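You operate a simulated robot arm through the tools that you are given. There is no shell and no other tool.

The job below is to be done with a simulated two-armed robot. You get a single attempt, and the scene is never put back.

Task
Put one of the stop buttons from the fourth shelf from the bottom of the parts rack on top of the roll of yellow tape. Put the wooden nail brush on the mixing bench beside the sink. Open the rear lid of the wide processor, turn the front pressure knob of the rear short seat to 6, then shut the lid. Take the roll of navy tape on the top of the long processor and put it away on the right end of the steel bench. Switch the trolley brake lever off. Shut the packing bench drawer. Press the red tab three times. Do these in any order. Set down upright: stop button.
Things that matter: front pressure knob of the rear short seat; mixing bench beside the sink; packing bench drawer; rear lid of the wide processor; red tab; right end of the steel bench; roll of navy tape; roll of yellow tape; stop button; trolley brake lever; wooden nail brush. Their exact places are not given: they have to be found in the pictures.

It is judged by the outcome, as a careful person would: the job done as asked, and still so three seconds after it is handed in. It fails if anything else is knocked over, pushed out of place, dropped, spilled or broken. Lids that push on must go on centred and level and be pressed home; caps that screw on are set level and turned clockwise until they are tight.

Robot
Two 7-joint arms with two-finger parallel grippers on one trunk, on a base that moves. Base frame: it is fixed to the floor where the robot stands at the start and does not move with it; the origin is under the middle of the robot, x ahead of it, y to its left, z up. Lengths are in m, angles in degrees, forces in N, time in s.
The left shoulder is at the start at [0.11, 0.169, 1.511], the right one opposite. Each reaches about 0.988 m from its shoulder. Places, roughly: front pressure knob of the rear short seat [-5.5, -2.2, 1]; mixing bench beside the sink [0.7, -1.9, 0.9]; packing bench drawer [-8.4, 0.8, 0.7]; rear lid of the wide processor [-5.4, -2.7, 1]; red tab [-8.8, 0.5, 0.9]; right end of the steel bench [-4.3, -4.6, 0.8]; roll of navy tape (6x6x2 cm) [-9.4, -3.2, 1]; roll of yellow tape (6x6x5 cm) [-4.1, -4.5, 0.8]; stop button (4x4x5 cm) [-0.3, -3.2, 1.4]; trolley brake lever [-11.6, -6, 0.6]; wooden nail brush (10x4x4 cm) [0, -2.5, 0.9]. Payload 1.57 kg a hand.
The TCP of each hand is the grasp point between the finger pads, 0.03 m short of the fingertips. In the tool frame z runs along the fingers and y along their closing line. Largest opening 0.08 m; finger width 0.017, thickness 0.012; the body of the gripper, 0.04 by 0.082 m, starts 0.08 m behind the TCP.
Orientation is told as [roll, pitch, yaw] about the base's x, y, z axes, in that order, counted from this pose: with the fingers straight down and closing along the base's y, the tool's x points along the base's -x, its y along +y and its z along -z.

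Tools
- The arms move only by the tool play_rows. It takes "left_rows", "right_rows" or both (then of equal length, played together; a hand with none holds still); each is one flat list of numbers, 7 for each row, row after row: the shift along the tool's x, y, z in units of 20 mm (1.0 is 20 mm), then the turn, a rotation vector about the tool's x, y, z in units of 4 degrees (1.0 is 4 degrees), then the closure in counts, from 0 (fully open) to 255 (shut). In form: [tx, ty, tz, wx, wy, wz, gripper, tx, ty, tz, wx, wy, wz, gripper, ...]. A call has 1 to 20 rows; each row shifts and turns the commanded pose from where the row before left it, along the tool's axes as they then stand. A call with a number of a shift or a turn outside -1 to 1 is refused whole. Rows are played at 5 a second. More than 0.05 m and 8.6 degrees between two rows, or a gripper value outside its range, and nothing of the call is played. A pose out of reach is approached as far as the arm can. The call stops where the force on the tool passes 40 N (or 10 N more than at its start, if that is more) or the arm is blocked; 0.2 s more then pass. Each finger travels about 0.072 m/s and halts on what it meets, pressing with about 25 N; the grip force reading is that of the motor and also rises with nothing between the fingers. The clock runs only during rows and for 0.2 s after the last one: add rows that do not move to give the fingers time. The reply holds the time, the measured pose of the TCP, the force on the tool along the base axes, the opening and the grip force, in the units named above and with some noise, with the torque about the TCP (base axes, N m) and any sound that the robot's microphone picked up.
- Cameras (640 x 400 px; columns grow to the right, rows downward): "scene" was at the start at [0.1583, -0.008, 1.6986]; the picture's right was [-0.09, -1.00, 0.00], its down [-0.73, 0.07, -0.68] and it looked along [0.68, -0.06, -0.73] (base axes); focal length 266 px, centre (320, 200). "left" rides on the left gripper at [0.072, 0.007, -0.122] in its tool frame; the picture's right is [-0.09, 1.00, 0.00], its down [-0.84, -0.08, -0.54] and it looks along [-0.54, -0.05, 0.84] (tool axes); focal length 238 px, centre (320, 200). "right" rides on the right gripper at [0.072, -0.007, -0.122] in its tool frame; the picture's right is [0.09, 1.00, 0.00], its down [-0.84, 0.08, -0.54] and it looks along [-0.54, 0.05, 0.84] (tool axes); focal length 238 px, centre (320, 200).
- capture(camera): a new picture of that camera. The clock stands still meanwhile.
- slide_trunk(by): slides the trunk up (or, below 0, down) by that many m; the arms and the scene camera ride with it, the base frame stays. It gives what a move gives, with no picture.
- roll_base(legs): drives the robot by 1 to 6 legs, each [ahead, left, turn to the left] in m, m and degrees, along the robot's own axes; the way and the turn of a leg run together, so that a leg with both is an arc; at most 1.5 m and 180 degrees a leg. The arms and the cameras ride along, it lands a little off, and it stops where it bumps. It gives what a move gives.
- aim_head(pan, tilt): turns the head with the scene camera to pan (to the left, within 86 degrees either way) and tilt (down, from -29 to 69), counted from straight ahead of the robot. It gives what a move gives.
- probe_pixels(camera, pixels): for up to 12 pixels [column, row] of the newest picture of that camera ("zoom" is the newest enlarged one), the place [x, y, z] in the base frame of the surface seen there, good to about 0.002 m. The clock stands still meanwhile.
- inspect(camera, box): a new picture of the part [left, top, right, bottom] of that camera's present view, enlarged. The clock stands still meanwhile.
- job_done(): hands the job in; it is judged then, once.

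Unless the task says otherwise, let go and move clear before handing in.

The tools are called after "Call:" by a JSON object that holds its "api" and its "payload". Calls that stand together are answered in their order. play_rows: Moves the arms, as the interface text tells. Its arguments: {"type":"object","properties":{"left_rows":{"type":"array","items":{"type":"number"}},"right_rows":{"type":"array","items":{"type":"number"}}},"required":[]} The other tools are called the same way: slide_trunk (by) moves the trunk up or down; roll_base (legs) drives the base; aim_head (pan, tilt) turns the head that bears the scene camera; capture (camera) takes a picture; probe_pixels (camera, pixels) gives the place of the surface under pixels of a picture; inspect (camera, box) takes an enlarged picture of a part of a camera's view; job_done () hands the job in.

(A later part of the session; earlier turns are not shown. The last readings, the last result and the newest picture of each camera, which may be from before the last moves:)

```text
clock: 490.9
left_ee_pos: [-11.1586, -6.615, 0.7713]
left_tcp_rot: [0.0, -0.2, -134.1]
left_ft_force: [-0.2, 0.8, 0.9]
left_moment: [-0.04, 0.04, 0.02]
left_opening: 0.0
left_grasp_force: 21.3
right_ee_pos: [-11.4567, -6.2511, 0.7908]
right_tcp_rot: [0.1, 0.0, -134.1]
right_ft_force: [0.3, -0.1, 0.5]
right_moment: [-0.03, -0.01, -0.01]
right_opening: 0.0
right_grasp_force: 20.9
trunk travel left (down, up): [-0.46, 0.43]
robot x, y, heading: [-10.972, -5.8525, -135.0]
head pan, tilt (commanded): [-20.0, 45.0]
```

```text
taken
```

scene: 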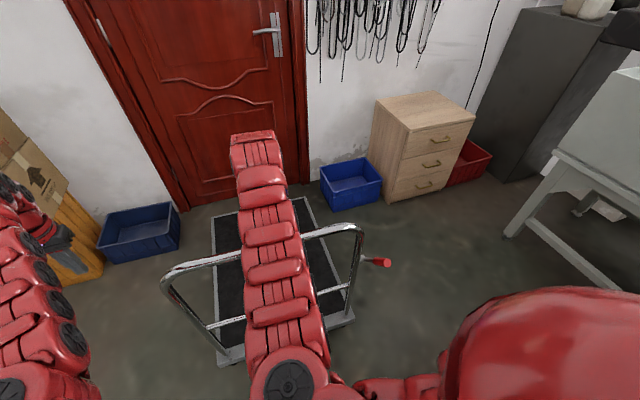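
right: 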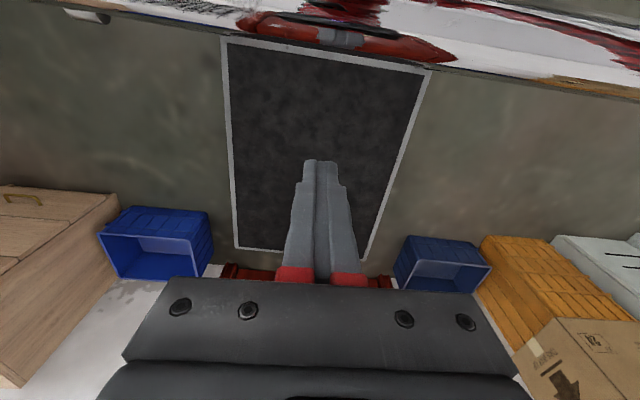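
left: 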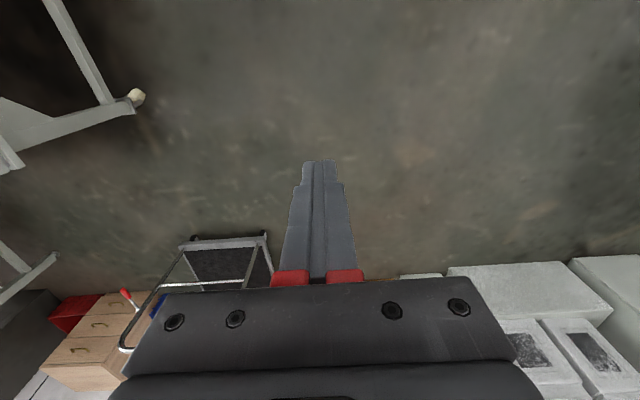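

The trolley rolled too far back (bar at u≈12.446 instead of 12.495). To place it exactly I'll grip the bar: raise the hand, back off 10 cm, and turn it a quarter so the fingers close across the bar.

Call:
{"api": "play_rows", "payload": {"right_rows": [0, 0, -0.9, 0, 0, 0, 255, 0, 0, -0.9, 0, 0, 0, 255, 0, 0, -0.9, 0, 0, 0, 255, 0, 0, -0.9, 0, 0, 0, 255, 0, 0, -0.9, 0, 0, 0, 255, 0, 0, -0.9, 0, 0, 0, 255]}}

Call:
{"api": "roll_base", "payload": {"legs": [[-0.1, 0, 0]]}}

Call:
{"api": "play_rows", "payload": {"right_rows": [0, 0, 0, 0, 0, 1, 60, 0, 0, 0, 0, 0, 1, 60, 0, 0, 0, 0, 0, 1, 60, 0, 0, 0, 0, 0, 1, 60, 0, 0, 0, 0, 0, 1, 60, 0, 0, 0, 0, 0, 1, 60, 0, 0, 0, 0, 0, 1, 60, 0, 0, 0, 0, 0, 1, 60, 0, 0, 0, 0, 0, 1, 60, 0, 0, 0, 0, 0, 1, 60, 0, 0, 0, 0, 0, 1, 60, 0, 0, 0, 0, 0, 1, 60, 0, 0, 0, 0, 0, 1, 60, 0, 0, 0, 0, 0, 1, 60, 0, 0, 0, 0, 0, 1, 60, 0, 0, 0, 0, 0, 1, 60, 0, 0, 0, 0, 0, 1, 60, 0, 0, 0, 0, 0, 1, 60, 0, 0, 0, 0, 0, 1, 60, 0, 0, 0, 0, 0, 1, 60]}}

Call:
{"api": "play_rows", "payload": {"right_rows": [0, 0, 0, 0, 0, 1, 60, 0, 0, 0, 0, 0, 1, 60, 0, 0, 0, 0, 0, 0.6, 60]}}

Call:
{"api": "capture", "payload": {"camera": "right"}}

Call:
{"api": "capture", "payload": {"camera": "scene"}}

```text
clock: 492.4
left_ee_pos: [-11.159, -6.6175, 0.7709]
left_tcp_rot: [-0.1, 0.0, -134.0]
left_ft_force: [0.0, -0.4, 0.1]
left_moment: [0.01, 0.01, -0.01]
left_opening: 0.0
left_grasp_force: 21.2
right_ee_pos: [-11.4603, -6.2556, 0.8902]
right_tcp_rot: [0.1, -0.1, -134.1]
right_ft_force: [-0.4, -0.9, -0.1]
right_moment: [0.0, -0.02, 0.03]
right_opening: 0.0
right_grasp_force: 21.1
right hand out of reach, approached as far as the arm can: row 6
trunk travel left (down, up): [-0.46, 0.43]
robot x, y, heading: [-10.9708, -5.8502, -134.8]
head pan, tilt (commanded): [-20.0, 45.0]
```

```text
clock: 493.1
left_ee_pos: [-11.1552, -6.6175, 0.7704]
left_tcp_rot: [-0.1, 0.0, -133.8]
left_ft_force: [-0.4, -0.2, -0.7]
left_moment: [-0.03, 0.03, -0.02]
left_opening: 0.0
left_grasp_force: 21.3
right_ee_pos: [-11.4576, -6.2576, 0.8908]
right_tcp_rot: [0.1, -0.1, -133.9]
right_ft_force: [-0.3, 0.4, -0.2]
right_moment: [-0.02, 0.01, 0.01]
right_opening: 0.0003
right_grasp_force: 21.2
trunk travel left (down, up): [-0.46, 0.43]
robot x, y, heading: [-10.9686, -5.85, -134.8]
head pan, tilt (commanded): [-20.0, 45.0]
stopped in leg 1: the robot was blocked; the commanded pose is now the measured one
```

```text
clock: 497.3
left_ee_pos: [-11.154, -6.617, 0.7703]
left_tcp_rot: [-0.1, 0.0, -133.9]
left_ft_force: [1.2, 0.4, 0.2]
left_moment: [0.01, -0.01, 0.02]
left_opening: 0.0001
left_grasp_force: 21.1
right_ee_pos: [-11.4586, -6.2564, 0.8909]
right_tcp_rot: [0.1, 0.2, 146.0]
right_ft_force: [-0.1, 1.1, 0.1]
right_moment: [-0.02, 0.03, 0.01]
right_opening: 0.0613
right_grasp_force: 0.1
trunk travel left (down, up): [-0.46, 0.43]
robot x, y, heading: [-10.9695, -5.8452, -134.9]
head pan, tilt (commanded): [-20.0, 45.0]
```

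```text
clock: 498.1
left_ee_pos: [-11.1555, -6.6164, 0.7717]
left_tcp_rot: [-0.1, 0.0, -134.0]
left_ft_force: [1.3, 0.0, -0.3]
left_moment: [0.0, 0.03, 0.03]
left_opening: 0.0
left_grasp_force: 21.2
right_ee_pos: [-11.4567, -6.2569, 0.8902]
right_tcp_rot: [0.0, 0.2, 135.6]
right_ft_force: [0.0, 0.2, 0.0]
right_moment: [-0.02, 0.01, 0.01]
right_opening: 0.0611
right_grasp_force: 0.1
trunk travel left (down, up): [-0.46, 0.43]
robot x, y, heading: [-10.97, -5.8461, -134.6]
head pan, tilt (commanded): [-20.0, 45.0]
```

```text
taken
```

right: 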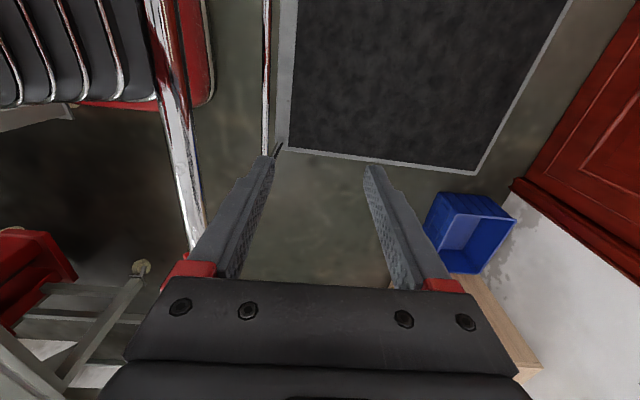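

```text
taken
```

scene: 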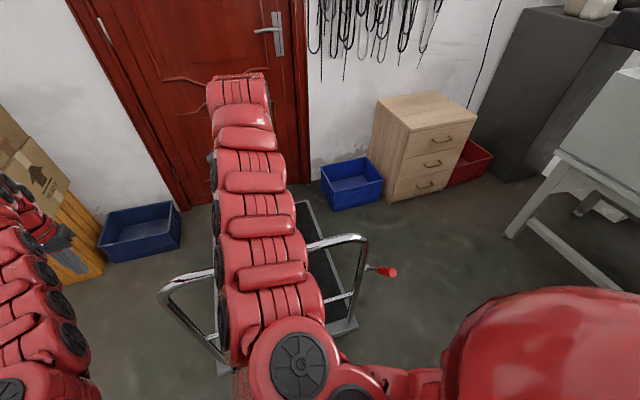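

The base reported being blocked when backing. I'll probe where the bar is now and what may touch.

Call:
{"api": "probe_pixels", "payload": {"camera": "right", "pixels": [[165, 30], [178, 110], [190, 180], [200, 235], [267, 80], [285, 140], [470, 170], [190, 60]]}}

Call:
{"api": "probe_pixels", "payload": {"camera": "scene", "pixels": [[165, 290], [200, 277], [330, 243], [350, 240], [362, 260], [225, 355], [340, 328], [395, 272], [372, 268]]}}

Call:
{"api": "capture", "payload": {"camera": "left"}}

```text
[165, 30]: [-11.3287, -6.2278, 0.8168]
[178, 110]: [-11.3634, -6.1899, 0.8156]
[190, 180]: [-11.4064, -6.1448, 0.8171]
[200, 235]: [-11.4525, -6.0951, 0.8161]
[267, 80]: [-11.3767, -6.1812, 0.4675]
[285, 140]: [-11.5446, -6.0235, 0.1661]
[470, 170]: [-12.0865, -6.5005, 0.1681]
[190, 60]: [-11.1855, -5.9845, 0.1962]
```

```text
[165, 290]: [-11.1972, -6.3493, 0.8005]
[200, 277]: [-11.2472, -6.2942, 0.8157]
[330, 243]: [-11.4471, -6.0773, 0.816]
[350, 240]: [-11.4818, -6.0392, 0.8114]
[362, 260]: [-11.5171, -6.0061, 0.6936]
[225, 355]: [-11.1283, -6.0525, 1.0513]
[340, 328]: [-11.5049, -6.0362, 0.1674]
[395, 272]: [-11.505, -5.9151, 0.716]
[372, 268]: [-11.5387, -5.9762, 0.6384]
```

```text
taken
```

left: 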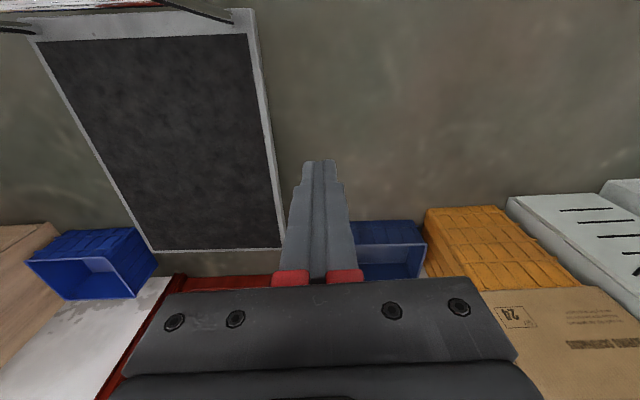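

The bar is at u≈12.41 now, so the trolley might still be creeping toward me. I'll wait briefly and probe again to see whether it moves.

Call:
{"api": "play_rows", "payload": {"right_rows": [0, 0, 0, 0, 0, 0, 60, 0, 0, 0, 0, 0, 0, 60, 0, 0, 0, 0, 0, 0, 60, 0, 0, 0, 0, 0, 0, 60, 0, 0, 0, 0, 0, 0, 60]}}

Call:
{"api": "capture", "payload": {"camera": "right"}}

Call:
{"api": "probe_pixels", "payload": {"camera": "right", "pixels": [[165, 30], [178, 110], [190, 180], [200, 235], [285, 140]]}}

```text
clock: 499.3
left_ee_pos: [-11.156, -6.6174, 0.7695]
left_tcp_rot: [-0.1, -0.1, -133.9]
left_ft_force: [-0.3, 0.3, -0.5]
left_moment: [0.0, -0.04, 0.0]
left_opening: 0.0
left_grasp_force: 21.3
right_ee_pos: [-11.4573, -6.2565, 0.8906]
right_tcp_rot: [0.1, 0.1, 135.7]
right_ft_force: [0.3, -0.9, -0.3]
right_moment: [0.01, 0.01, 0.04]
right_opening: 0.0611
right_grasp_force: 0.0
trunk travel left (down, up): [-0.46, 0.43]
robot x, y, heading: [-10.9715, -5.844, -134.5]
head pan, tilt (commanded): [-20.0, 45.0]
```

```text
taken
```

right: 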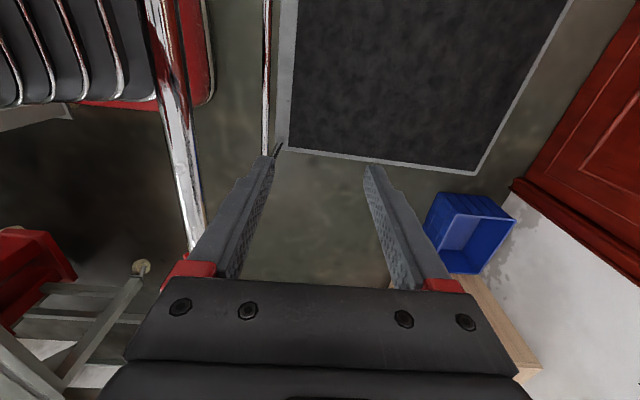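

```text
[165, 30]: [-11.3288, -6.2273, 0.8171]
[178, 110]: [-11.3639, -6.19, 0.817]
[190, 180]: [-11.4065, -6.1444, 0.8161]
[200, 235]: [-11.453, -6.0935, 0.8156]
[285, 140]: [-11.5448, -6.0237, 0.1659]
```

The trolley is at rest now. I'll try backing 5 cm again to see if the base is really obstructed.

Call:
{"api": "roll_base", "payload": {"legs": [[-0.05, 0, 0]]}}

Call:
{"api": "capture", "payload": {"camera": "right"}}

Call:
{"api": "probe_pixels", "payload": {"camera": "right", "pixels": [[165, 30], [178, 110], [190, 180], [200, 235], [285, 140]]}}

```text
clock: 500.0
left_ee_pos: [-11.1511, -6.6168, 0.7699]
left_tcp_rot: [-0.1, 0.1, -133.6]
left_ft_force: [-1.1, 0.4, 0.4]
left_moment: [-0.03, 0.03, 0.01]
left_opening: 0.0
left_grasp_force: 21.1
right_ee_pos: [-11.4548, -6.2607, 0.8906]
right_tcp_rot: [0.1, 0.1, 135.8]
right_ft_force: [0.1, -0.4, 0.5]
right_moment: [0.01, -0.02, -0.02]
right_opening: 0.0609
right_grasp_force: 0.0
trunk travel left (down, up): [-0.46, 0.43]
robot x, y, heading: [-10.9674, -5.8499, -134.4]
head pan, tilt (commanded): [-20.0, 45.0]
stopped in leg 1: the robot was blocked; the commanded pose is now the measured one
```

```text
taken
```

right: 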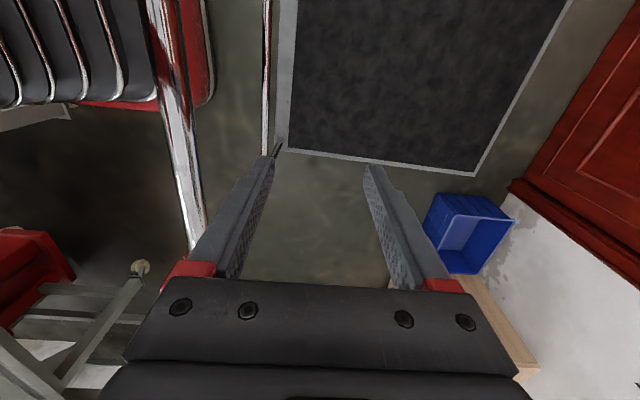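

```text
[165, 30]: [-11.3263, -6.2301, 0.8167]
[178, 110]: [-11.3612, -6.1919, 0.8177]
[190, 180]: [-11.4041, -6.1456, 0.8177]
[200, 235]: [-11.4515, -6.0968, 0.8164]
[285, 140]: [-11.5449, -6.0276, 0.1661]
```

Blocked again. The hand view shows my base rim (200,60) and a machine caster at (140,267); I'll probe these to see what is near my base.

Call:
{"api": "probe_pixels", "payload": {"camera": "right", "pixels": [[140, 267], [100, 320], [205, 60], [195, 100], [120, 104], [60, 110], [30, 270], [250, 200], [240, 60]]}}

Call:
{"api": "aim_head", "payload": {"pan": -86, "tilt": 50}}

Call:
{"api": "capture", "payload": {"camera": "scene"}}

```text
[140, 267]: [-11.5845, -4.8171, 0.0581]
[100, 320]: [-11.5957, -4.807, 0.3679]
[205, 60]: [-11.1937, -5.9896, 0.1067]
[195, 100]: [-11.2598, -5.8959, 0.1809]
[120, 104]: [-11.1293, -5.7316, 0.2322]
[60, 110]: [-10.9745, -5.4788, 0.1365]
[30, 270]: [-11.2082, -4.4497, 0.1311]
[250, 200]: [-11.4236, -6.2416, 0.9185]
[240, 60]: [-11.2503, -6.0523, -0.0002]
```

```text
clock: 501.3
left_ee_pos: [-11.1511, -6.617, 0.7699]
left_tcp_rot: [-0.1, 0.1, -133.7]
left_ft_force: [-0.6, 0.0, -0.1]
left_moment: [-0.03, -0.01, 0.01]
left_opening: 0.0
left_grasp_force: 21.3
right_ee_pos: [-11.4548, -6.2586, 0.8913]
right_tcp_rot: [0.1, 0.2, 135.8]
right_ft_force: [-0.5, -0.2, -0.2]
right_moment: [0.02, 0.0, -0.02]
right_opening: 0.0613
right_grasp_force: 0.0
trunk travel left (down, up): [-0.46, 0.43]
robot x, y, heading: [-10.9651, -5.849, -134.3]
head pan, tilt (commanded): [-85.9, 50.0]
```

```text
taken
```

scene: 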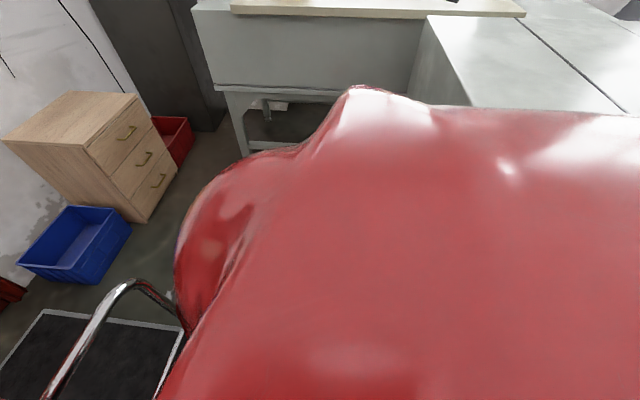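

My base's rear right corner is against the white machine beside it. I'll sidestep left 8 cm first, then back off 12 cm.

Call:
{"api": "roll_base", "payload": {"legs": [[0, 0.08, -0.7], [-0.1, 0, 0]]}}

Call:
{"api": "capture", "payload": {"camera": "right"}}

```text
clock: 503.1
left_ee_pos: [-11.034, -6.6017, 0.7702]
left_tcp_rot: [-0.1, 0.0, -134.4]
left_ft_force: [-0.1, 0.2, -0.3]
left_moment: [-0.05, 0.02, 0.0]
left_opening: 0.0001
left_grasp_force: 21.5
right_ee_pos: [-11.3318, -6.2381, 0.8907]
right_tcp_rot: [0.1, 0.1, 135.1]
right_ft_force: [0.1, -0.1, 0.2]
right_moment: [0.02, 0.03, 0.02]
right_opening: 0.0614
right_grasp_force: 0.0
trunk travel left (down, up): [-0.46, 0.43]
robot x, y, heading: [-10.8425, -5.8351, -135.1]
head pan, tilt (commanded): [-85.9, 50.0]
```

```text
taken
```

right: 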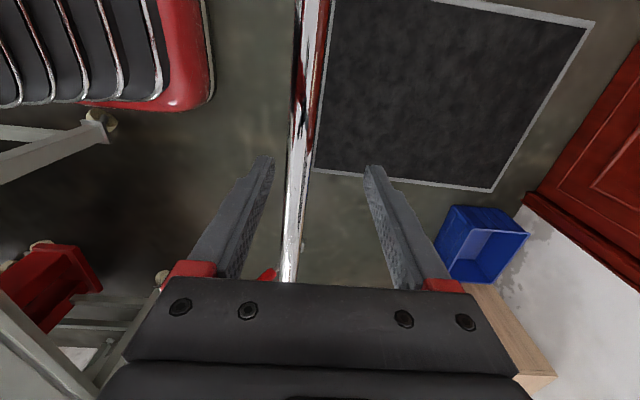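

The bar now runs between the open fingers (x≈298). I'll probe its place once more.

Call:
{"api": "probe_pixels", "payload": {"camera": "right", "pixels": [[310, 30], [303, 100], [296, 170], [290, 240], [320, 165], [490, 185], [585, 25]]}}

```text
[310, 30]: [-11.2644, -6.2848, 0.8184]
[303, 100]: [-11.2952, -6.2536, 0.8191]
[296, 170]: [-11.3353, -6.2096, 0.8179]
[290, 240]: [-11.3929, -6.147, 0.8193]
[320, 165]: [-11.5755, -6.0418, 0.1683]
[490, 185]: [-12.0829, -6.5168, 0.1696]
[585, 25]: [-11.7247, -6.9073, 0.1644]
```

The bar is at u≈12.407, slightly slanted; I judge its original place as u≈12.488. I'll centre the fingers on it, lower, and grip.

Call:
{"api": "play_rows", "payload": {"right_rows": [0, -0.8, 0, 0, 0, 0, 60, 0, 0, 0.9, 0, 0, 0, 60, 0, 0, 0.9, 0, 0, 0, 60, 0, 0, 0.9, 0, 0, 0, 60, 0, 0, 0.9, 0, 0, 0, 60, 0, 0, 0.65, 0, 0, 0, 60, 0, 0, 0, 0, 0, 0, 60]}}

Call:
{"api": "capture", "payload": {"camera": "right"}}

```text
clock: 504.7
left_ee_pos: [-11.033, -6.602, 0.7701]
left_tcp_rot: [-0.1, 0.0, -134.4]
left_ft_force: [0.8, -1.1, 0.1]
left_moment: [0.02, -0.02, 0.01]
left_opening: 0.0001
left_grasp_force: 21.1
right_ee_pos: [-11.321, -6.2324, 0.8429]
right_tcp_rot: [-0.1, 0.0, 135.4]
right_ft_force: [-0.6, 0.1, 0.1]
right_moment: [-0.04, 0.01, 0.02]
right_opening: 0.061
right_grasp_force: 0.1
right hand out of reach, approached as far as the arm can: row 1, 4, 5, 6
trunk travel left (down, up): [-0.46, 0.43]
robot x, y, heading: [-10.8414, -5.8346, -135.2]
head pan, tilt (commanded): [-85.9, 50.0]
```

```text
taken
```

right: 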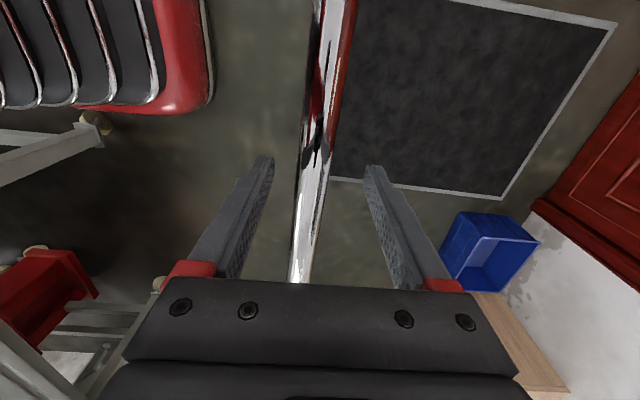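

The arm can't go lower here, so I'll lower the trunk 4 cm instead and then close on the bar.

Call:
{"api": "slide_trunk", "payload": {"by": -0.04}}

Call:
{"api": "play_rows", "payload": {"right_rows": [0, 0, 0, 0, 0, 0, 120, 0, 0, 0, 0, 0, 0, 180, 0, 0, 0, 0, 0, 0, 255, 0, 0, 0, 0, 0, 0, 255, 0, 0, 0, 0, 0, 0, 255]}}

Call:
{"api": "capture", "payload": {"camera": "right"}}

Call:
{"api": "probe_pixels", "payload": {"camera": "right", "pixels": [[330, 30], [325, 100], [345, 10]]}}

```text
clock: 505.6
left_ee_pos: [-11.0338, -6.6023, 0.7304]
left_tcp_rot: [-0.1, 0.0, -134.5]
left_ft_force: [-0.2, -0.2, 0.2]
left_moment: [-0.03, -0.01, -0.02]
left_opening: 0.0
left_grasp_force: 21.2
right_ee_pos: [-11.3217, -6.2323, 0.8034]
right_tcp_rot: [0.0, 0.0, 135.4]
right_ft_force: [0.0, 0.5, 0.7]
right_moment: [0.03, 0.0, -0.02]
right_opening: 0.0614
right_grasp_force: 0.1
trunk travel left (down, up): [-0.42, 0.47]
robot x, y, heading: [-10.8414, -5.8346, -135.3]
head pan, tilt (commanded): [-85.9, 50.0]
```

```text
clock: 506.8
left_ee_pos: [-11.0344, -6.6022, 0.7306]
left_tcp_rot: [-0.2, 0.0, -134.5]
left_ft_force: [-0.2, 0.0, 0.3]
left_moment: [0.0, 0.0, -0.05]
left_opening: 0.0
left_grasp_force: 20.9
right_ee_pos: [-11.3219, -6.2314, 0.8035]
right_tcp_rot: [0.0, 0.1, 135.4]
right_ft_force: [-0.4, 0.7, 3.1]
right_moment: [-0.22, -0.27, -0.56]
right_opening: 0.0254
right_grasp_force: 25.4
trunk travel left (down, up): [-0.42, 0.47]
robot x, y, heading: [-10.8417, -5.8353, -135.3]
head pan, tilt (commanded): [-85.9, 50.0]
```

```text
taken
```

right: 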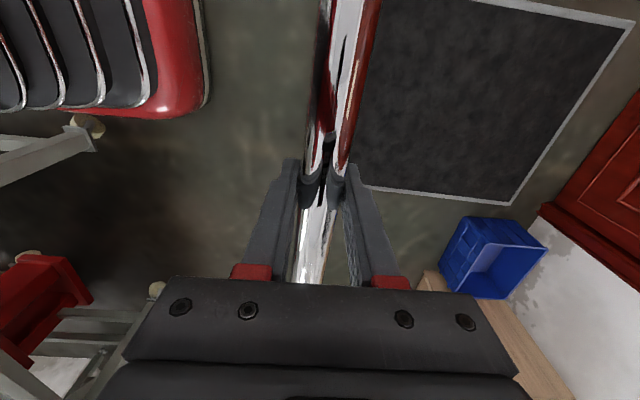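

```text
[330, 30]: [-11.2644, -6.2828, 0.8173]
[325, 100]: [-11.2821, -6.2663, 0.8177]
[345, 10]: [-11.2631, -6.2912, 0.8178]
```

The bar is held. I'll move it slowly ahead 7.6 cm, straightening the slight slant, then hold still.

Call:
{"api": "play_rows", "payload": {"right_rows": [0, 0.2, 0, 0, 0, 0, 255, 0, 0.2, 0, 0, 0, -0.03, 255, 0, 0.2, 0, 0, 0, -0.03, 255, 0, 0.2, 0, 0, 0, -0.03, 255, 0, 0.2, 0, 0, 0, -0.03, 255, 0, 0.2, 0, 0, 0, -0.03, 255, 0, 0.2, 0, 0, 0, -0.03, 255, 0, 0.2, 0, 0, 0, -0.03, 255, 0, 0.2, 0, 0, 0, -0.03, 255, 0, 0.2, 0, 0, 0, -0.03, 255, 0, 0.2, 0, 0, 0, -0.03, 255, 0, 0.2, 0, 0, 0, -0.03, 255, 0, 0.2, 0, 0, 0, -0.03, 255, 0, 0.2, 0, 0, 0, -0.03, 255, 0, 0.2, 0, 0, 0, -0.03, 255, 0, 0.2, 0, 0, 0, -0.03, 255, 0, 0.2, 0, 0, 0, 0, 255, 0, 0.2, 0, 0, 0, 0, 255, 0, 0.2, 0, 0, 0, 0, 255, 0, 0, 0, 0, 0, 0, 255]}}

Call:
{"api": "play_rows", "payload": {"right_rows": [0, 0, 0, 0, 0, 0, 255, 0, 0, 0, 0, 0, 0, 255, 0, 0, 0, 0, 0, 0, 255, 0, 0, 0, 0, 0, 0, 255, 0, 0, 0, 0, 0, 0, 255]}}

Call:
{"api": "capture", "payload": {"camera": "right"}}

Call:
{"api": "probe_pixels", "payload": {"camera": "right", "pixels": [[330, 30], [325, 100], [313, 230], [306, 270], [370, 180], [510, 200], [620, 25]]}}

```text
clock: 511.0
left_ee_pos: [-11.0338, -6.6006, 0.7309]
left_tcp_rot: [0.0, -0.1, -134.4]
left_ft_force: [-0.6, -0.8, 0.1]
left_moment: [-0.02, 0.0, 0.02]
left_opening: 0.0001
left_grasp_force: 21.7
right_ee_pos: [-11.3741, -6.2869, 0.8029]
right_tcp_rot: [0.1, 0.0, 137.2]
right_ft_force: [2.2, 13.7, 2.1]
right_moment: [-0.06, -0.15, -0.35]
right_opening: 0.0262
right_grasp_force: 25.5
trunk travel left (down, up): [-0.42, 0.47]
robot x, y, heading: [-10.841, -5.8334, -135.0]
head pan, tilt (commanded): [-85.9, 50.0]
```

```text
clock: 512.2
left_ee_pos: [-11.0348, -6.6005, 0.7305]
left_tcp_rot: [-0.1, 0.0, -134.5]
left_ft_force: [-0.5, -0.2, -0.8]
left_moment: [0.02, -0.01, -0.01]
left_opening: 0.0
left_grasp_force: 20.9
right_ee_pos: [-11.3734, -6.2853, 0.8033]
right_tcp_rot: [0.0, -0.1, 137.2]
right_ft_force: [2.2, 11.8, 1.7]
right_moment: [-0.18, -0.08, -0.44]
right_opening: 0.0261
right_grasp_force: 24.9
trunk travel left (down, up): [-0.42, 0.47]
robot x, y, heading: [-10.8445, -5.8354, -135.0]
head pan, tilt (commanded): [-85.9, 50.0]
```

```text
taken
```

right: 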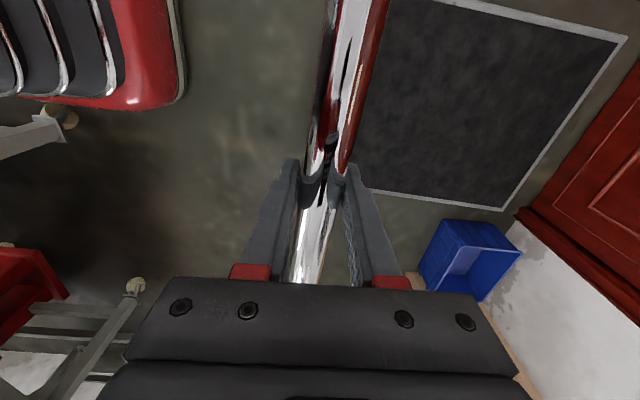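

```text
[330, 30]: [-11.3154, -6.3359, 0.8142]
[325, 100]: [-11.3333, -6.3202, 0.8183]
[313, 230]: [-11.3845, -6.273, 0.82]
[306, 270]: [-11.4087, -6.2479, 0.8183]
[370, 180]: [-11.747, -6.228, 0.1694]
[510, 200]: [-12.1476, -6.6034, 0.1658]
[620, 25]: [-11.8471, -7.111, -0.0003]
```

The bar is at u≈12.484 and straight. I'll relax the hand slightly, open, and check that the trolley stays.

Call:
{"api": "play_rows", "payload": {"right_rows": [0, -0.1, 0, 0, 0, 0, 255, 0, -0.1, 0, 0, 0, 0, 255, 0, 0, 0, 0, 0, 0, 150, 0, 0, 0, 0, 0, 0, 100, 0, 0, 0, 0, 0, 0, 60, 0, 0, 0, 0, 0, 0, 60, 0, 0, 0, 0, 0, 0, 60, 0, 0, 0, 0, 0, 0, 60]}}

Call:
{"api": "capture", "payload": {"camera": "right"}}

Call:
{"api": "probe_pixels", "payload": {"camera": "right", "pixels": [[325, 100], [320, 150], [313, 230], [306, 265], [335, 40]]}}

```text
clock: 514.0
left_ee_pos: [-11.034, -6.6019, 0.7296]
left_tcp_rot: [-0.1, 0.0, -134.4]
left_ft_force: [-0.1, -0.3, 0.4]
left_moment: [0.03, 0.0, -0.02]
left_opening: 0.0
left_grasp_force: 21.5
right_ee_pos: [-11.3705, -6.284, 0.8034]
right_tcp_rot: [0.1, 0.1, 137.2]
right_ft_force: [0.1, -0.9, -0.6]
right_moment: [-0.02, 0.0, -0.03]
right_opening: 0.0608
right_grasp_force: 0.0
trunk travel left (down, up): [-0.42, 0.47]
robot x, y, heading: [-10.8411, -5.8345, -135.3]
head pan, tilt (commanded): [-85.9, 50.0]
```

```text
taken
```

right: 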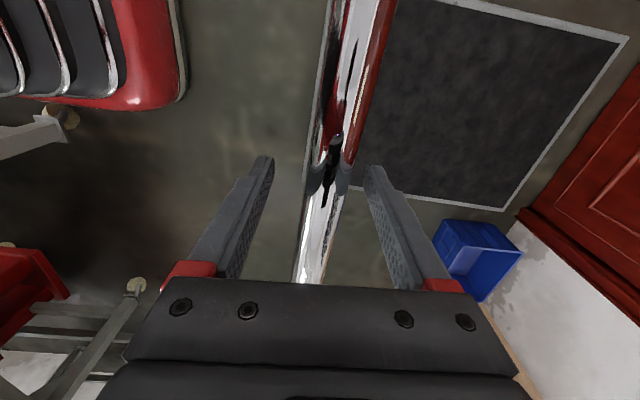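

```text
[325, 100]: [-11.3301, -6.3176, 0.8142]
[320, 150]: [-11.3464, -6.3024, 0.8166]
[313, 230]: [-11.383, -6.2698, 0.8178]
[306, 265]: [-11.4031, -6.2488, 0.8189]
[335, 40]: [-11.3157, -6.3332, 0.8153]
```

The trolley stays at u≈12.482, its original place within about a centimetre. I'll raise the trunk to lift the hand off the bar and check the lever.

Call:
{"api": "slide_trunk", "payload": {"by": 0.14}}

Call:
{"api": "roll_base", "payload": {"legs": [[-0.2, 0, 0]]}}

Call:
{"api": "aim_head", "payload": {"pan": -25, "tilt": 40}}

Call:
{"api": "capture", "payload": {"camera": "scene"}}

Call:
{"api": "capture", "payload": {"camera": "right"}}

```text
clock: 515.6
left_ee_pos: [-11.0339, -6.6026, 0.869]
left_tcp_rot: [-0.1, 0.0, -134.4]
left_ft_force: [0.3, -0.3, 0.4]
left_moment: [0.02, 0.01, -0.01]
left_opening: 0.0
left_grasp_force: 21.5
right_ee_pos: [-11.3719, -6.2851, 0.9429]
right_tcp_rot: [0.0, 0.0, 137.2]
right_ft_force: [0.2, -0.2, -0.3]
right_moment: [-0.02, 0.03, 0.03]
right_opening: 0.0613
right_grasp_force: 0.2
trunk travel left (down, up): [-0.56, 0.33]
robot x, y, heading: [-10.843, -5.8343, -134.9]
head pan, tilt (commanded): [-85.9, 50.0]
```

```text
clock: 517.2
left_ee_pos: [-10.8895, -6.4603, 0.8712]
left_tcp_rot: [-0.1, -0.1, -134.3]
left_ft_force: [-0.1, 0.8, 0.3]
left_moment: [0.0, 0.01, 0.01]
left_opening: 0.0
left_grasp_force: 20.9
right_ee_pos: [-11.2281, -6.1426, 0.9431]
right_tcp_rot: [0.0, -0.1, 137.3]
right_ft_force: [-0.3, 0.1, -1.0]
right_moment: [-0.02, 0.0, 0.0]
right_opening: 0.0613
right_grasp_force: 0.1
trunk travel left (down, up): [-0.56, 0.33]
robot x, y, heading: [-10.7025, -5.6935, -135.0]
head pan, tilt (commanded): [-85.9, 50.0]
```

```text
clock: 518.5
left_ee_pos: [-10.8918, -6.4602, 0.8692]
left_tcp_rot: [-0.1, 0.0, -134.3]
left_ft_force: [-0.3, 0.6, 0.5]
left_moment: [0.01, 0.03, -0.03]
left_opening: 0.0
left_grasp_force: 21.7
right_ee_pos: [-11.2293, -6.1443, 0.942]
right_tcp_rot: [0.0, 0.0, 137.2]
right_ft_force: [0.2, 0.2, 0.8]
right_moment: [0.02, -0.04, 0.01]
right_opening: 0.0612
right_grasp_force: 0.1
trunk travel left (down, up): [-0.56, 0.33]
robot x, y, heading: [-10.6965, -5.6903, -134.8]
head pan, tilt (commanded): [-25.0, 40.0]
```

```text
taken
```

scene: 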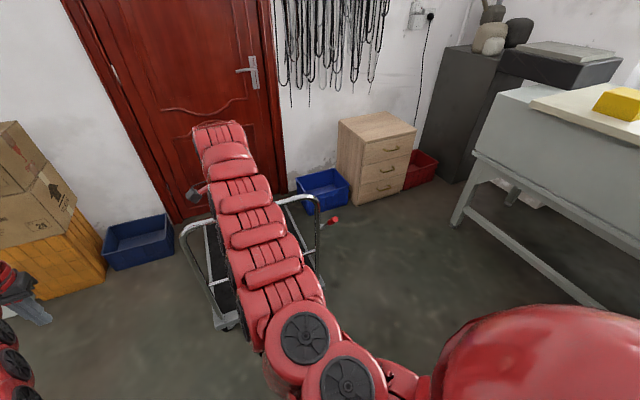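

```text
taken
```

right: 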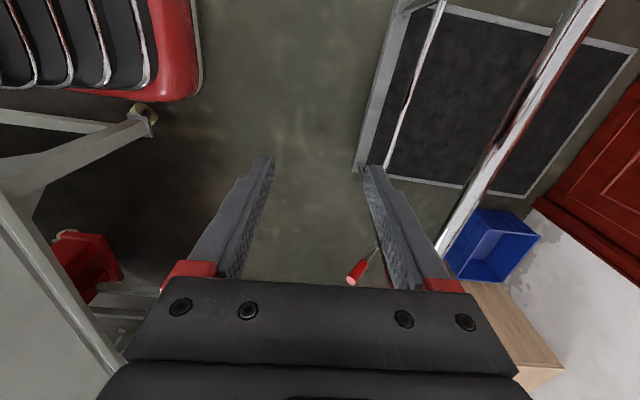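

Call:
{"api": "inspect", "payload": {"camera": "scene", "box": [290, 180, 370, 250]}}

Call:
{"api": "probe_pixels", "payload": {"camera": "zoom", "pixels": [[255, 240], [290, 225], [340, 205], [375, 190], [225, 260], [215, 160]]}}

Call:
{"api": "probe_pixels", "payload": {"camera": "right", "pixels": [[520, 80], [480, 170], [400, 120], [365, 160], [450, 15], [550, 30]]}}

```text
5.71 times, centred on (330, 215) of scene
```

zoom: 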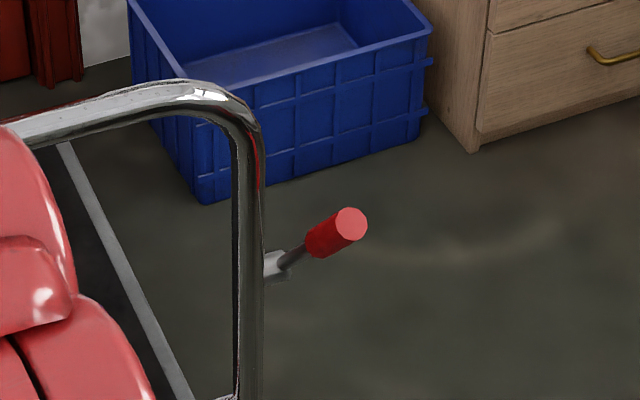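

```text
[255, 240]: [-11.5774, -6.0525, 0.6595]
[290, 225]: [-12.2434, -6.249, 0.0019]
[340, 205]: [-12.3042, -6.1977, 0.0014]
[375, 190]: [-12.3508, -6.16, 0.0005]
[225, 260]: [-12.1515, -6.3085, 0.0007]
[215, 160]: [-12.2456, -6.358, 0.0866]
```

```text
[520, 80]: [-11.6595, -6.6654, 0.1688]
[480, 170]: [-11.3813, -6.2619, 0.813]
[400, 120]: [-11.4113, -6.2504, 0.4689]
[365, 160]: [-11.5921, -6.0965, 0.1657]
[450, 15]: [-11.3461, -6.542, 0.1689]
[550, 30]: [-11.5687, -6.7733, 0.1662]
```

Call:
{"api": "probe_pixels", "payload": {"camera": "zoom", "pixels": [[275, 265], [292, 257], [320, 240], [350, 223], [340, 240], [335, 225]]}}

```text
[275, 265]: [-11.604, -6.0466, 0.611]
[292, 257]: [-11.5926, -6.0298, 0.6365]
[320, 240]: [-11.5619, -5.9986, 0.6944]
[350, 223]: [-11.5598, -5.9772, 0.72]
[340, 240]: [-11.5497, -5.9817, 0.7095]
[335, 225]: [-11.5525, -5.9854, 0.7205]
```

The lever stands at about 55°. To be sure it's fully at its stop, I'll push it straight up from below with a level fingertip, which won't roll the trolley. First I'll bring the right hand back to square and point it ahead.

Call:
{"api": "play_rows", "payload": {"right_rows": [0, 0, 0, 0, 0, -1, 255, 0, 0, 0, 0, 0, -1, 255, 0, 0, 0, 0, 0, -1, 255, 0, 0, 0, 0, 0, -1, 255, 0, 0, 0, 0, 0, -1, 255, 0, 0, 0, 0, 0, -1, 255, 0, 0, 0, 0, 0, -1, 255, 0, 0, 0, 0, 0, -1, 255, 0, 0, 0, 0, 0, -1, 255, 0, 0, 0, 0, 0, -1, 255, 0, 0, 0, 0, 0, -1, 255, 0, 0, 0, 0, 0, -1, 255, 0, 0, 0, 0, 0, -1, 255, 0, 0, 0, 0, 0, -1, 255, 0, 0, 0, 0, 0, -1, 255, 0, 0, 0, 0, 0, -1, 255, 0, 0, 0, 0, 0, -1, 255, 0, 0, 0, 0, 0, -1, 255, 0, 0, 0, 0, 0, -1, 255, 0, 0, 0, 0, 0, -1, 255]}}

Call:
{"api": "play_rows", "payload": {"right_rows": [0, 0, 0, 0, 0, -1, 255, 0, 0, 0, 0, 0, -1, 255, 0, 0, 0, 0, -1, 0, 255, 0, 0, 0, 0, -1, 0, 255, 0, 0, 0, 0, -1, 0, 255, 0, 0, 0, 0, -1, 0, 255, 0, 0, 0, 0, -1, 0, 255, 0, 0, 0, 0, -1, 0, 255, 0, 0, 0, 0, -1, 0, 255, 0, 0, 0, 0, -1, 0, 255, 0, 0, 0, 0, -1, 0, 255, 0, 0, 0, 0, -1, 0, 255, 0, 0, 0, 0, -1, 0, 255, 0, 0, 0, 0, -1, 0, 255, 0, 0, 0, 0, -1, 0, 255, 0, 0, 0, 0, -1, 0, 255, 0, 0, 0, 0, -1, 0, 255, 0, 0, 0, 0, -1, 0, 255, 0, 0, 0, 0, -1, 0, 255, 0, 0, 0, 0, -1, 0, 255]}}

Call:
{"api": "capture", "payload": {"camera": "scene"}}

Call:
{"api": "capture", "payload": {"camera": "right"}}

```text
clock: 522.8
left_ee_pos: [-10.89, -6.4599, 0.8709]
left_tcp_rot: [-0.1, 0.0, -134.3]
left_ft_force: [1.0, -0.2, 0.5]
left_moment: [0.01, -0.03, 0.01]
left_opening: 0.0
left_grasp_force: 21.3
right_ee_pos: [-11.2287, -6.1429, 0.942]
right_tcp_rot: [0.0, 0.0, -142.7]
right_ft_force: [0.9, 0.7, -0.5]
right_moment: [-0.01, -0.02, 0.01]
right_opening: 0.0
right_grasp_force: 21.2
trunk travel left (down, up): [-0.56, 0.33]
robot x, y, heading: [-10.6989, -5.6907, -135.2]
head pan, tilt (commanded): [-25.0, 40.0]
```

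```text
clock: 527.0
left_ee_pos: [-10.8909, -6.4614, 0.8707]
left_tcp_rot: [-0.1, 0.1, -134.3]
left_ft_force: [-0.1, -0.7, 0.8]
left_moment: [-0.01, 0.0, 0.02]
left_opening: 0.0001
left_grasp_force: 21.2
right_ee_pos: [-11.2288, -6.1438, 0.9436]
right_tcp_rot: [-0.2, -72.1, -134.5]
right_ft_force: [1.2, 0.7, -0.2]
right_moment: [0.01, -0.04, 0.01]
right_opening: 0.0002
right_grasp_force: 21.3
trunk travel left (down, up): [-0.56, 0.33]
robot x, y, heading: [-10.7, -5.6913, -135.0]
head pan, tilt (commanded): [-25.0, 40.0]
```

```text
taken
```

scene: 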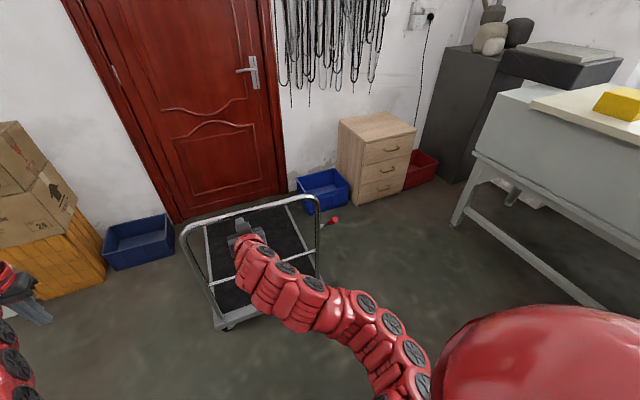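

```text
taken
```

right: 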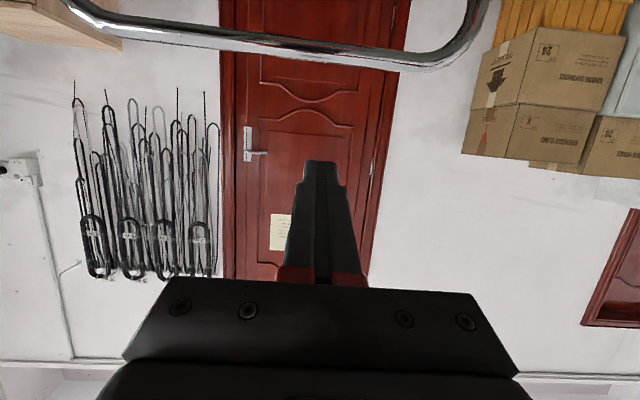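

The hand points ahead now, over the platform. I'll move it right 0.35 m (arm 0.3, base 5 cm) to the lever's line, staying short of it.

Call:
{"api": "play_rows", "payload": {"right_rows": [0, -1, 0, 0, 0, 0, 255, 0, -1, 0, 0, 0, 0, 255, 0, -1, 0, 0, 0, 0, 255, 0, -1, 0, 0, 0, 0, 255, 0, -1, 0, 0, 0, 0, 255, 0, -1, 0, 0, 0, 0, 255, 0, -1, 0, 0, 0, 0, 255, 0, -1, 0, 0, 0, 0, 255, 0, -1, 0, 0, 0, 0, 255, 0, -1, 0, 0, 0, 0, 255, 0, -1, 0, 0, 0, 0, 255, 0, -1, 0, 0, 0, 0, 255, 0, -1, 0, 0, 0, 0, 255, 0, -1, 0, 0, 0, 0, 255, 0, -1, 0, 0, 0, 0, 255]}}

Call:
{"api": "roll_base", "payload": {"legs": [[0, -0.045, 0]]}}

Call:
{"api": "capture", "payload": {"camera": "scene"}}

```text
clock: 530.1
left_ee_pos: [-10.8906, -6.4604, 0.8705]
left_tcp_rot: [-0.1, -0.1, -134.2]
left_ft_force: [1.3, -0.1, 0.1]
left_moment: [0.02, -0.01, -0.03]
left_opening: 0.0
left_grasp_force: 21.2
right_ee_pos: [-11.4426, -5.9327, 0.9423]
right_tcp_rot: [0.1, -72.0, -134.9]
right_ft_force: [-0.6, -0.1, -0.4]
right_moment: [0.03, -0.02, 0.04]
right_opening: 0.0
right_grasp_force: 21.8
trunk travel left (down, up): [-0.56, 0.33]
robot x, y, heading: [-10.7014, -5.6916, -134.8]
head pan, tilt (commanded): [-25.0, 40.0]
```

```text
clock: 531.0
left_ee_pos: [-10.9225, -6.4278, 0.8709]
left_tcp_rot: [0.0, 0.0, -134.4]
left_ft_force: [0.0, 0.9, 0.1]
left_moment: [-0.05, -0.01, -0.01]
left_opening: 0.0001
left_grasp_force: 21.5
right_ee_pos: [-11.4743, -5.9025, 0.9421]
right_tcp_rot: [0.3, -72.0, -135.0]
right_ft_force: [0.9, 0.6, 0.4]
right_moment: [0.03, 0.03, 0.05]
right_opening: 0.0
right_grasp_force: 21.1
trunk travel left (down, up): [-0.56, 0.33]
robot x, y, heading: [-10.7303, -5.6599, -135.0]
head pan, tilt (commanded): [-25.0, 40.0]
```

```text
taken
```

scene: 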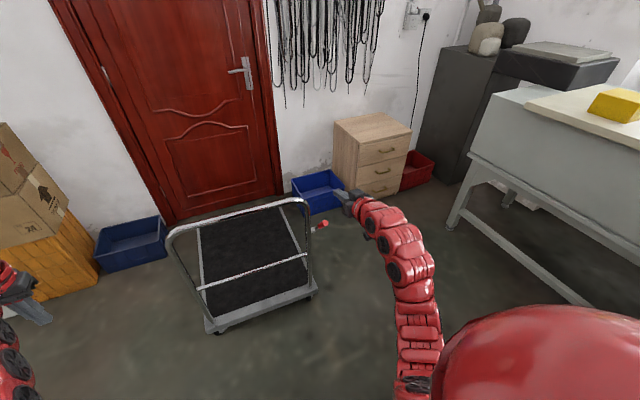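

The right hand is in line with the lever (v≈3.94), short of it. I'll lower the trunk so the fingertip is beneath the lever's tip, then slide it under.

Call:
{"api": "slide_trunk", "payload": {"by": -0.285}}

Call:
{"api": "capture", "payload": {"camera": "right"}}

Call:
{"api": "capture", "payload": {"camera": "scene"}}

```text
clock: 533.9
left_ee_pos: [-10.9223, -6.4284, 0.5847]
left_tcp_rot: [-0.1, 0.0, -134.3]
left_ft_force: [0.5, -0.7, 0.2]
left_moment: [0.01, 0.0, 0.01]
left_opening: 0.0
left_grasp_force: 21.2
right_ee_pos: [-11.4739, -5.9036, 0.6564]
right_tcp_rot: [0.0, -72.0, -134.7]
right_ft_force: [0.0, -0.2, -0.3]
right_moment: [0.02, -0.07, 0.06]
right_opening: 0.0
right_grasp_force: 21.0
trunk travel left (down, up): [-0.275, 0.615]
robot x, y, heading: [-10.7322, -5.6604, -134.9]
head pan, tilt (commanded): [-25.0, 40.0]
```

```text
taken
```

right: 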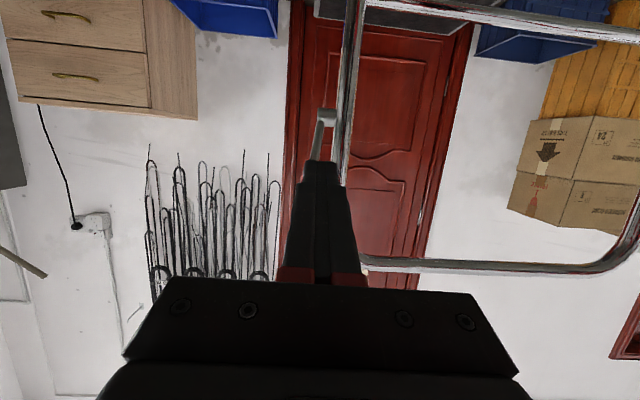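

```text
taken
```

scene: 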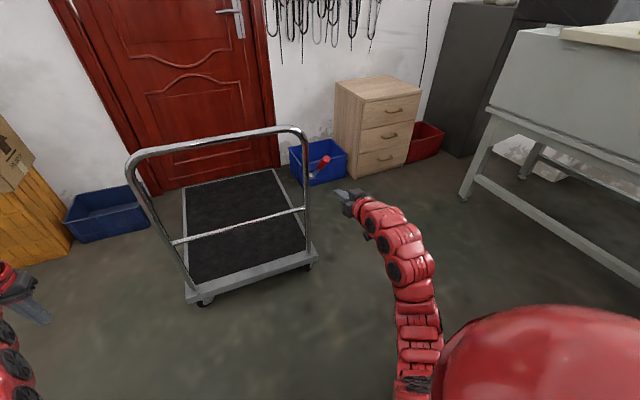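

The fingertip lies just below and before the lever. I'll advance 10 cm under it and then raise in small steps.

Call:
{"api": "play_rows", "payload": {"right_rows": [-0.309, -0.1, 0.951, 0, 0, 0, 255, -0.309, -0.1, 0.951, 0, 0, 0, 255, -0.309, -0.1, 0.951, 0, 0, 0, 255, -0.309, -0.1, 0.951, 0, 0, 0, 255, -0.309, 0, 0.951, 0, 0, 0, 255, 0, 0, 0, 0, 0, 0, 255]}}

Call:
{"api": "inspect", "payload": {"camera": "scene", "box": [280, 120, 400, 220]}}

Call:
{"api": "capture", "payload": {"camera": "right"}}

```text
clock: 535.3
left_ee_pos: [-10.9214, -6.4288, 0.5858]
left_tcp_rot: [-0.1, 0.0, -134.3]
left_ft_force: [0.0, 0.3, 0.0]
left_moment: [-0.02, 0.0, 0.0]
left_opening: 0.0
left_grasp_force: 21.4
right_ee_pos: [-11.5491, -5.9692, 0.658]
right_tcp_rot: [-0.1, -72.1, -134.6]
right_ft_force: [0.0, 0.7, -0.3]
right_moment: [-0.04, -0.04, 0.01]
right_opening: 0.0001
right_grasp_force: 21.3
trunk travel left (down, up): [-0.275, 0.615]
robot x, y, heading: [-10.7274, -5.6603, -135.1]
head pan, tilt (commanded): [-25.0, 40.0]
```

```text
4.00 times, centred on (340, 170) of scene
```

zoom: 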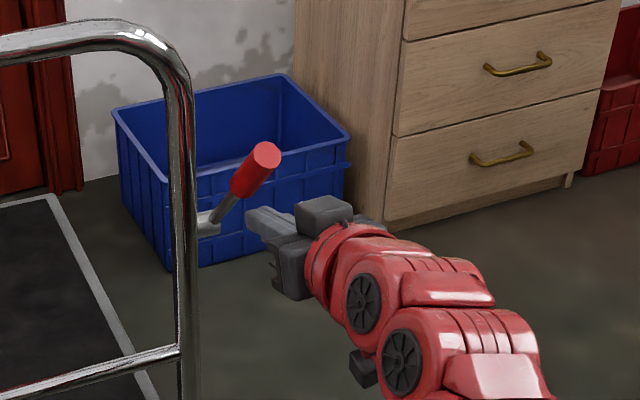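

```text
taken
```

right: 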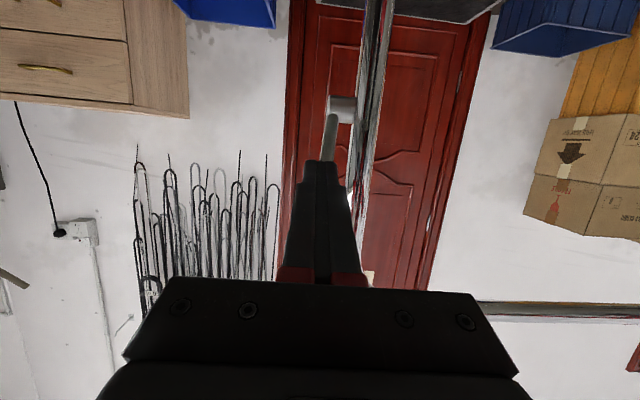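

The finger is under the lever. I'll raise in small steps and watch the vertical force.

Call:
{"api": "play_rows", "payload": {"right_rows": [-0.19, 0, -0.062, 0, 0, 0, 255, -0.19, 0, -0.062, 0, 0, 0, 255, -0.19, 0, -0.062, 0, 0, 0, 255, 0, 0, 0, 0, 0, 0, 255]}}

Call:
{"api": "play_rows", "payload": {"right_rows": [-0.19, 0, -0.062, 0, 0, 0, 255, -0.19, 0, -0.062, 0, 0, 0, 255, 0, 0, 0, 0, 0, 0, 255]}}

Call:
{"api": "play_rows", "payload": {"right_rows": [-0.19, 0, -0.062, 0, 0, 0, 255, -0.19, 0, -0.062, 0, 0, 0, 255, 0, 0, 0, 0, 0, 0, 255]}}

Call:
{"api": "inspect", "payload": {"camera": "scene", "box": [280, 120, 400, 220]}}

```text
clock: 536.3
left_ee_pos: [-10.9217, -6.4285, 0.5854]
left_tcp_rot: [-0.1, 0.1, -134.3]
left_ft_force: [-0.7, 0.1, -0.4]
left_moment: [0.02, 0.01, -0.01]
left_opening: 0.0003
left_grasp_force: 20.9
right_ee_pos: [-11.5498, -5.9679, 0.6691]
right_tcp_rot: [0.0, -71.9, -134.7]
right_ft_force: [0.1, -0.6, 0.1]
right_moment: [0.0, 0.04, -0.01]
right_opening: 0.0
right_grasp_force: 21.2
trunk travel left (down, up): [-0.275, 0.615]
robot x, y, heading: [-10.7328, -5.6606, -134.9]
head pan, tilt (commanded): [-25.0, 40.0]
```

```text
clock: 537.1
left_ee_pos: [-10.9224, -6.4281, 0.5843]
left_tcp_rot: [-0.1, 0.0, -134.3]
left_ft_force: [0.4, 0.2, 0.3]
left_moment: [0.01, 0.03, -0.06]
left_opening: 0.0
left_grasp_force: 22.0
right_ee_pos: [-11.5496, -5.9677, 0.6767]
right_tcp_rot: [0.0, -71.9, -134.7]
right_ft_force: [-0.3, -0.3, -0.5]
right_moment: [0.02, -0.04, -0.01]
right_opening: 0.0
right_grasp_force: 21.1
trunk travel left (down, up): [-0.275, 0.615]
robot x, y, heading: [-10.7309, -5.6595, -134.9]
head pan, tilt (commanded): [-25.0, 40.0]
```

```text
clock: 537.9
left_ee_pos: [-10.9226, -6.4291, 0.5868]
left_tcp_rot: [-0.1, 0.0, -134.3]
left_ft_force: [-0.3, 0.4, -0.1]
left_moment: [0.0, -0.02, -0.02]
left_opening: 0.0
left_grasp_force: 21.0
right_ee_pos: [-11.549, -5.9677, 0.6854]
right_tcp_rot: [0.2, -72.0, -134.7]
right_ft_force: [2.2, 3.4, -3.5]
right_moment: [0.08, -0.06, -0.05]
right_opening: 0.0
right_grasp_force: 22.0
trunk travel left (down, up): [-0.275, 0.615]
robot x, y, heading: [-10.7309, -5.6558, -135.1]
head pan, tilt (commanded): [-25.0, 40.0]
```

```text
4.00 times, centred on (340, 170) of scene
```

zoom: 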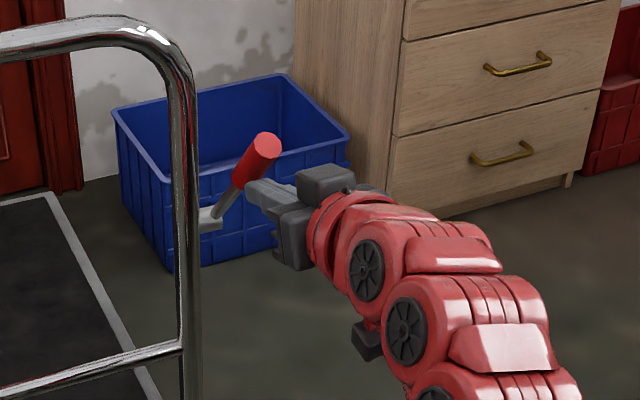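

The lever seems to have turned slightly further up with ~5 N. I'll keep raising gently to find its real stop.

Call:
{"api": "play_rows", "payload": {"right_rows": [-0.19, 0, -0.062, 0, 0, 0, 255, -0.19, 0, -0.062, 0, 0, 0, 255, -0.19, 0, -0.062, 0, 0, 0, 255, 0, 0, 0, 0, 0, 0, 255]}}

Call:
{"api": "capture", "payload": {"camera": "scene"}}

Call:
{"api": "inspect", "payload": {"camera": "scene", "box": [280, 120, 400, 220]}}

Call:
{"api": "probe_pixels", "payload": {"camera": "zoom", "pixels": [[210, 218], [235, 190], [255, 160], [266, 145], [185, 200], [190, 100], [150, 355]]}}

```text
clock: 538.9
left_ee_pos: [-10.9228, -6.4297, 0.5844]
left_tcp_rot: [0.1, 0.0, -134.3]
left_ft_force: [1.1, 0.8, -0.4]
left_moment: [0.02, 0.01, -0.01]
left_opening: 0.0002
left_grasp_force: 21.1
right_ee_pos: [-11.549, -5.9674, 0.6947]
right_tcp_rot: [0.1, -71.8, -134.8]
right_ft_force: [0.3, 3.1, -12.7]
right_moment: [0.25, -0.35, -0.07]
right_opening: 0.0
right_grasp_force: 21.4
trunk travel left (down, up): [-0.275, 0.615]
robot x, y, heading: [-10.7305, -5.6592, -134.9]
head pan, tilt (commanded): [-25.0, 40.0]
```

```text
taken
```

scene: 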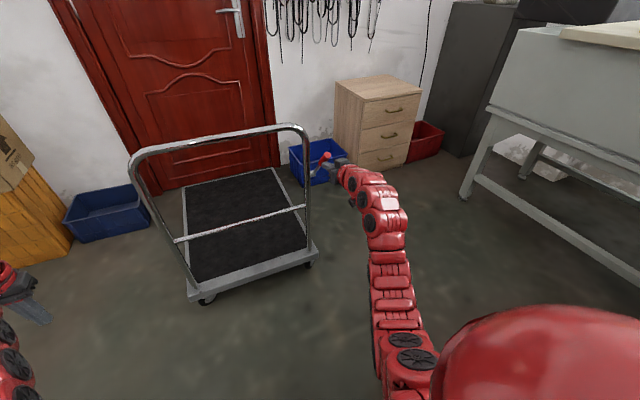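

```text
4.00 times, centred on (340, 170) of scene
```

zoom: 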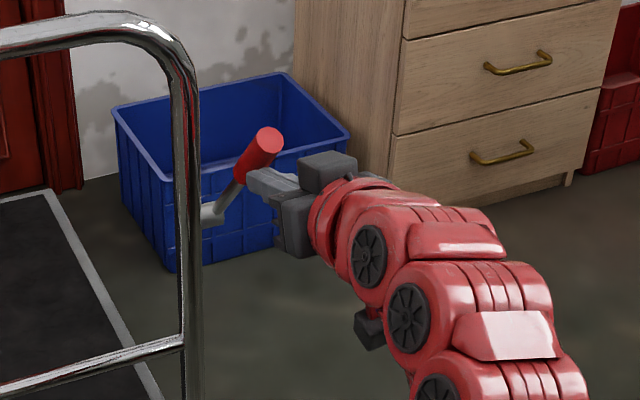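

```text
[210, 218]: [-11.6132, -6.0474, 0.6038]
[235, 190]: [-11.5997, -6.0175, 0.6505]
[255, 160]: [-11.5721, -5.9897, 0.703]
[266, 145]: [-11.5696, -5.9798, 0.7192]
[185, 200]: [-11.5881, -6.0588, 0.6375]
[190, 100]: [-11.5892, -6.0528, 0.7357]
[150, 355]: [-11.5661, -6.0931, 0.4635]
```

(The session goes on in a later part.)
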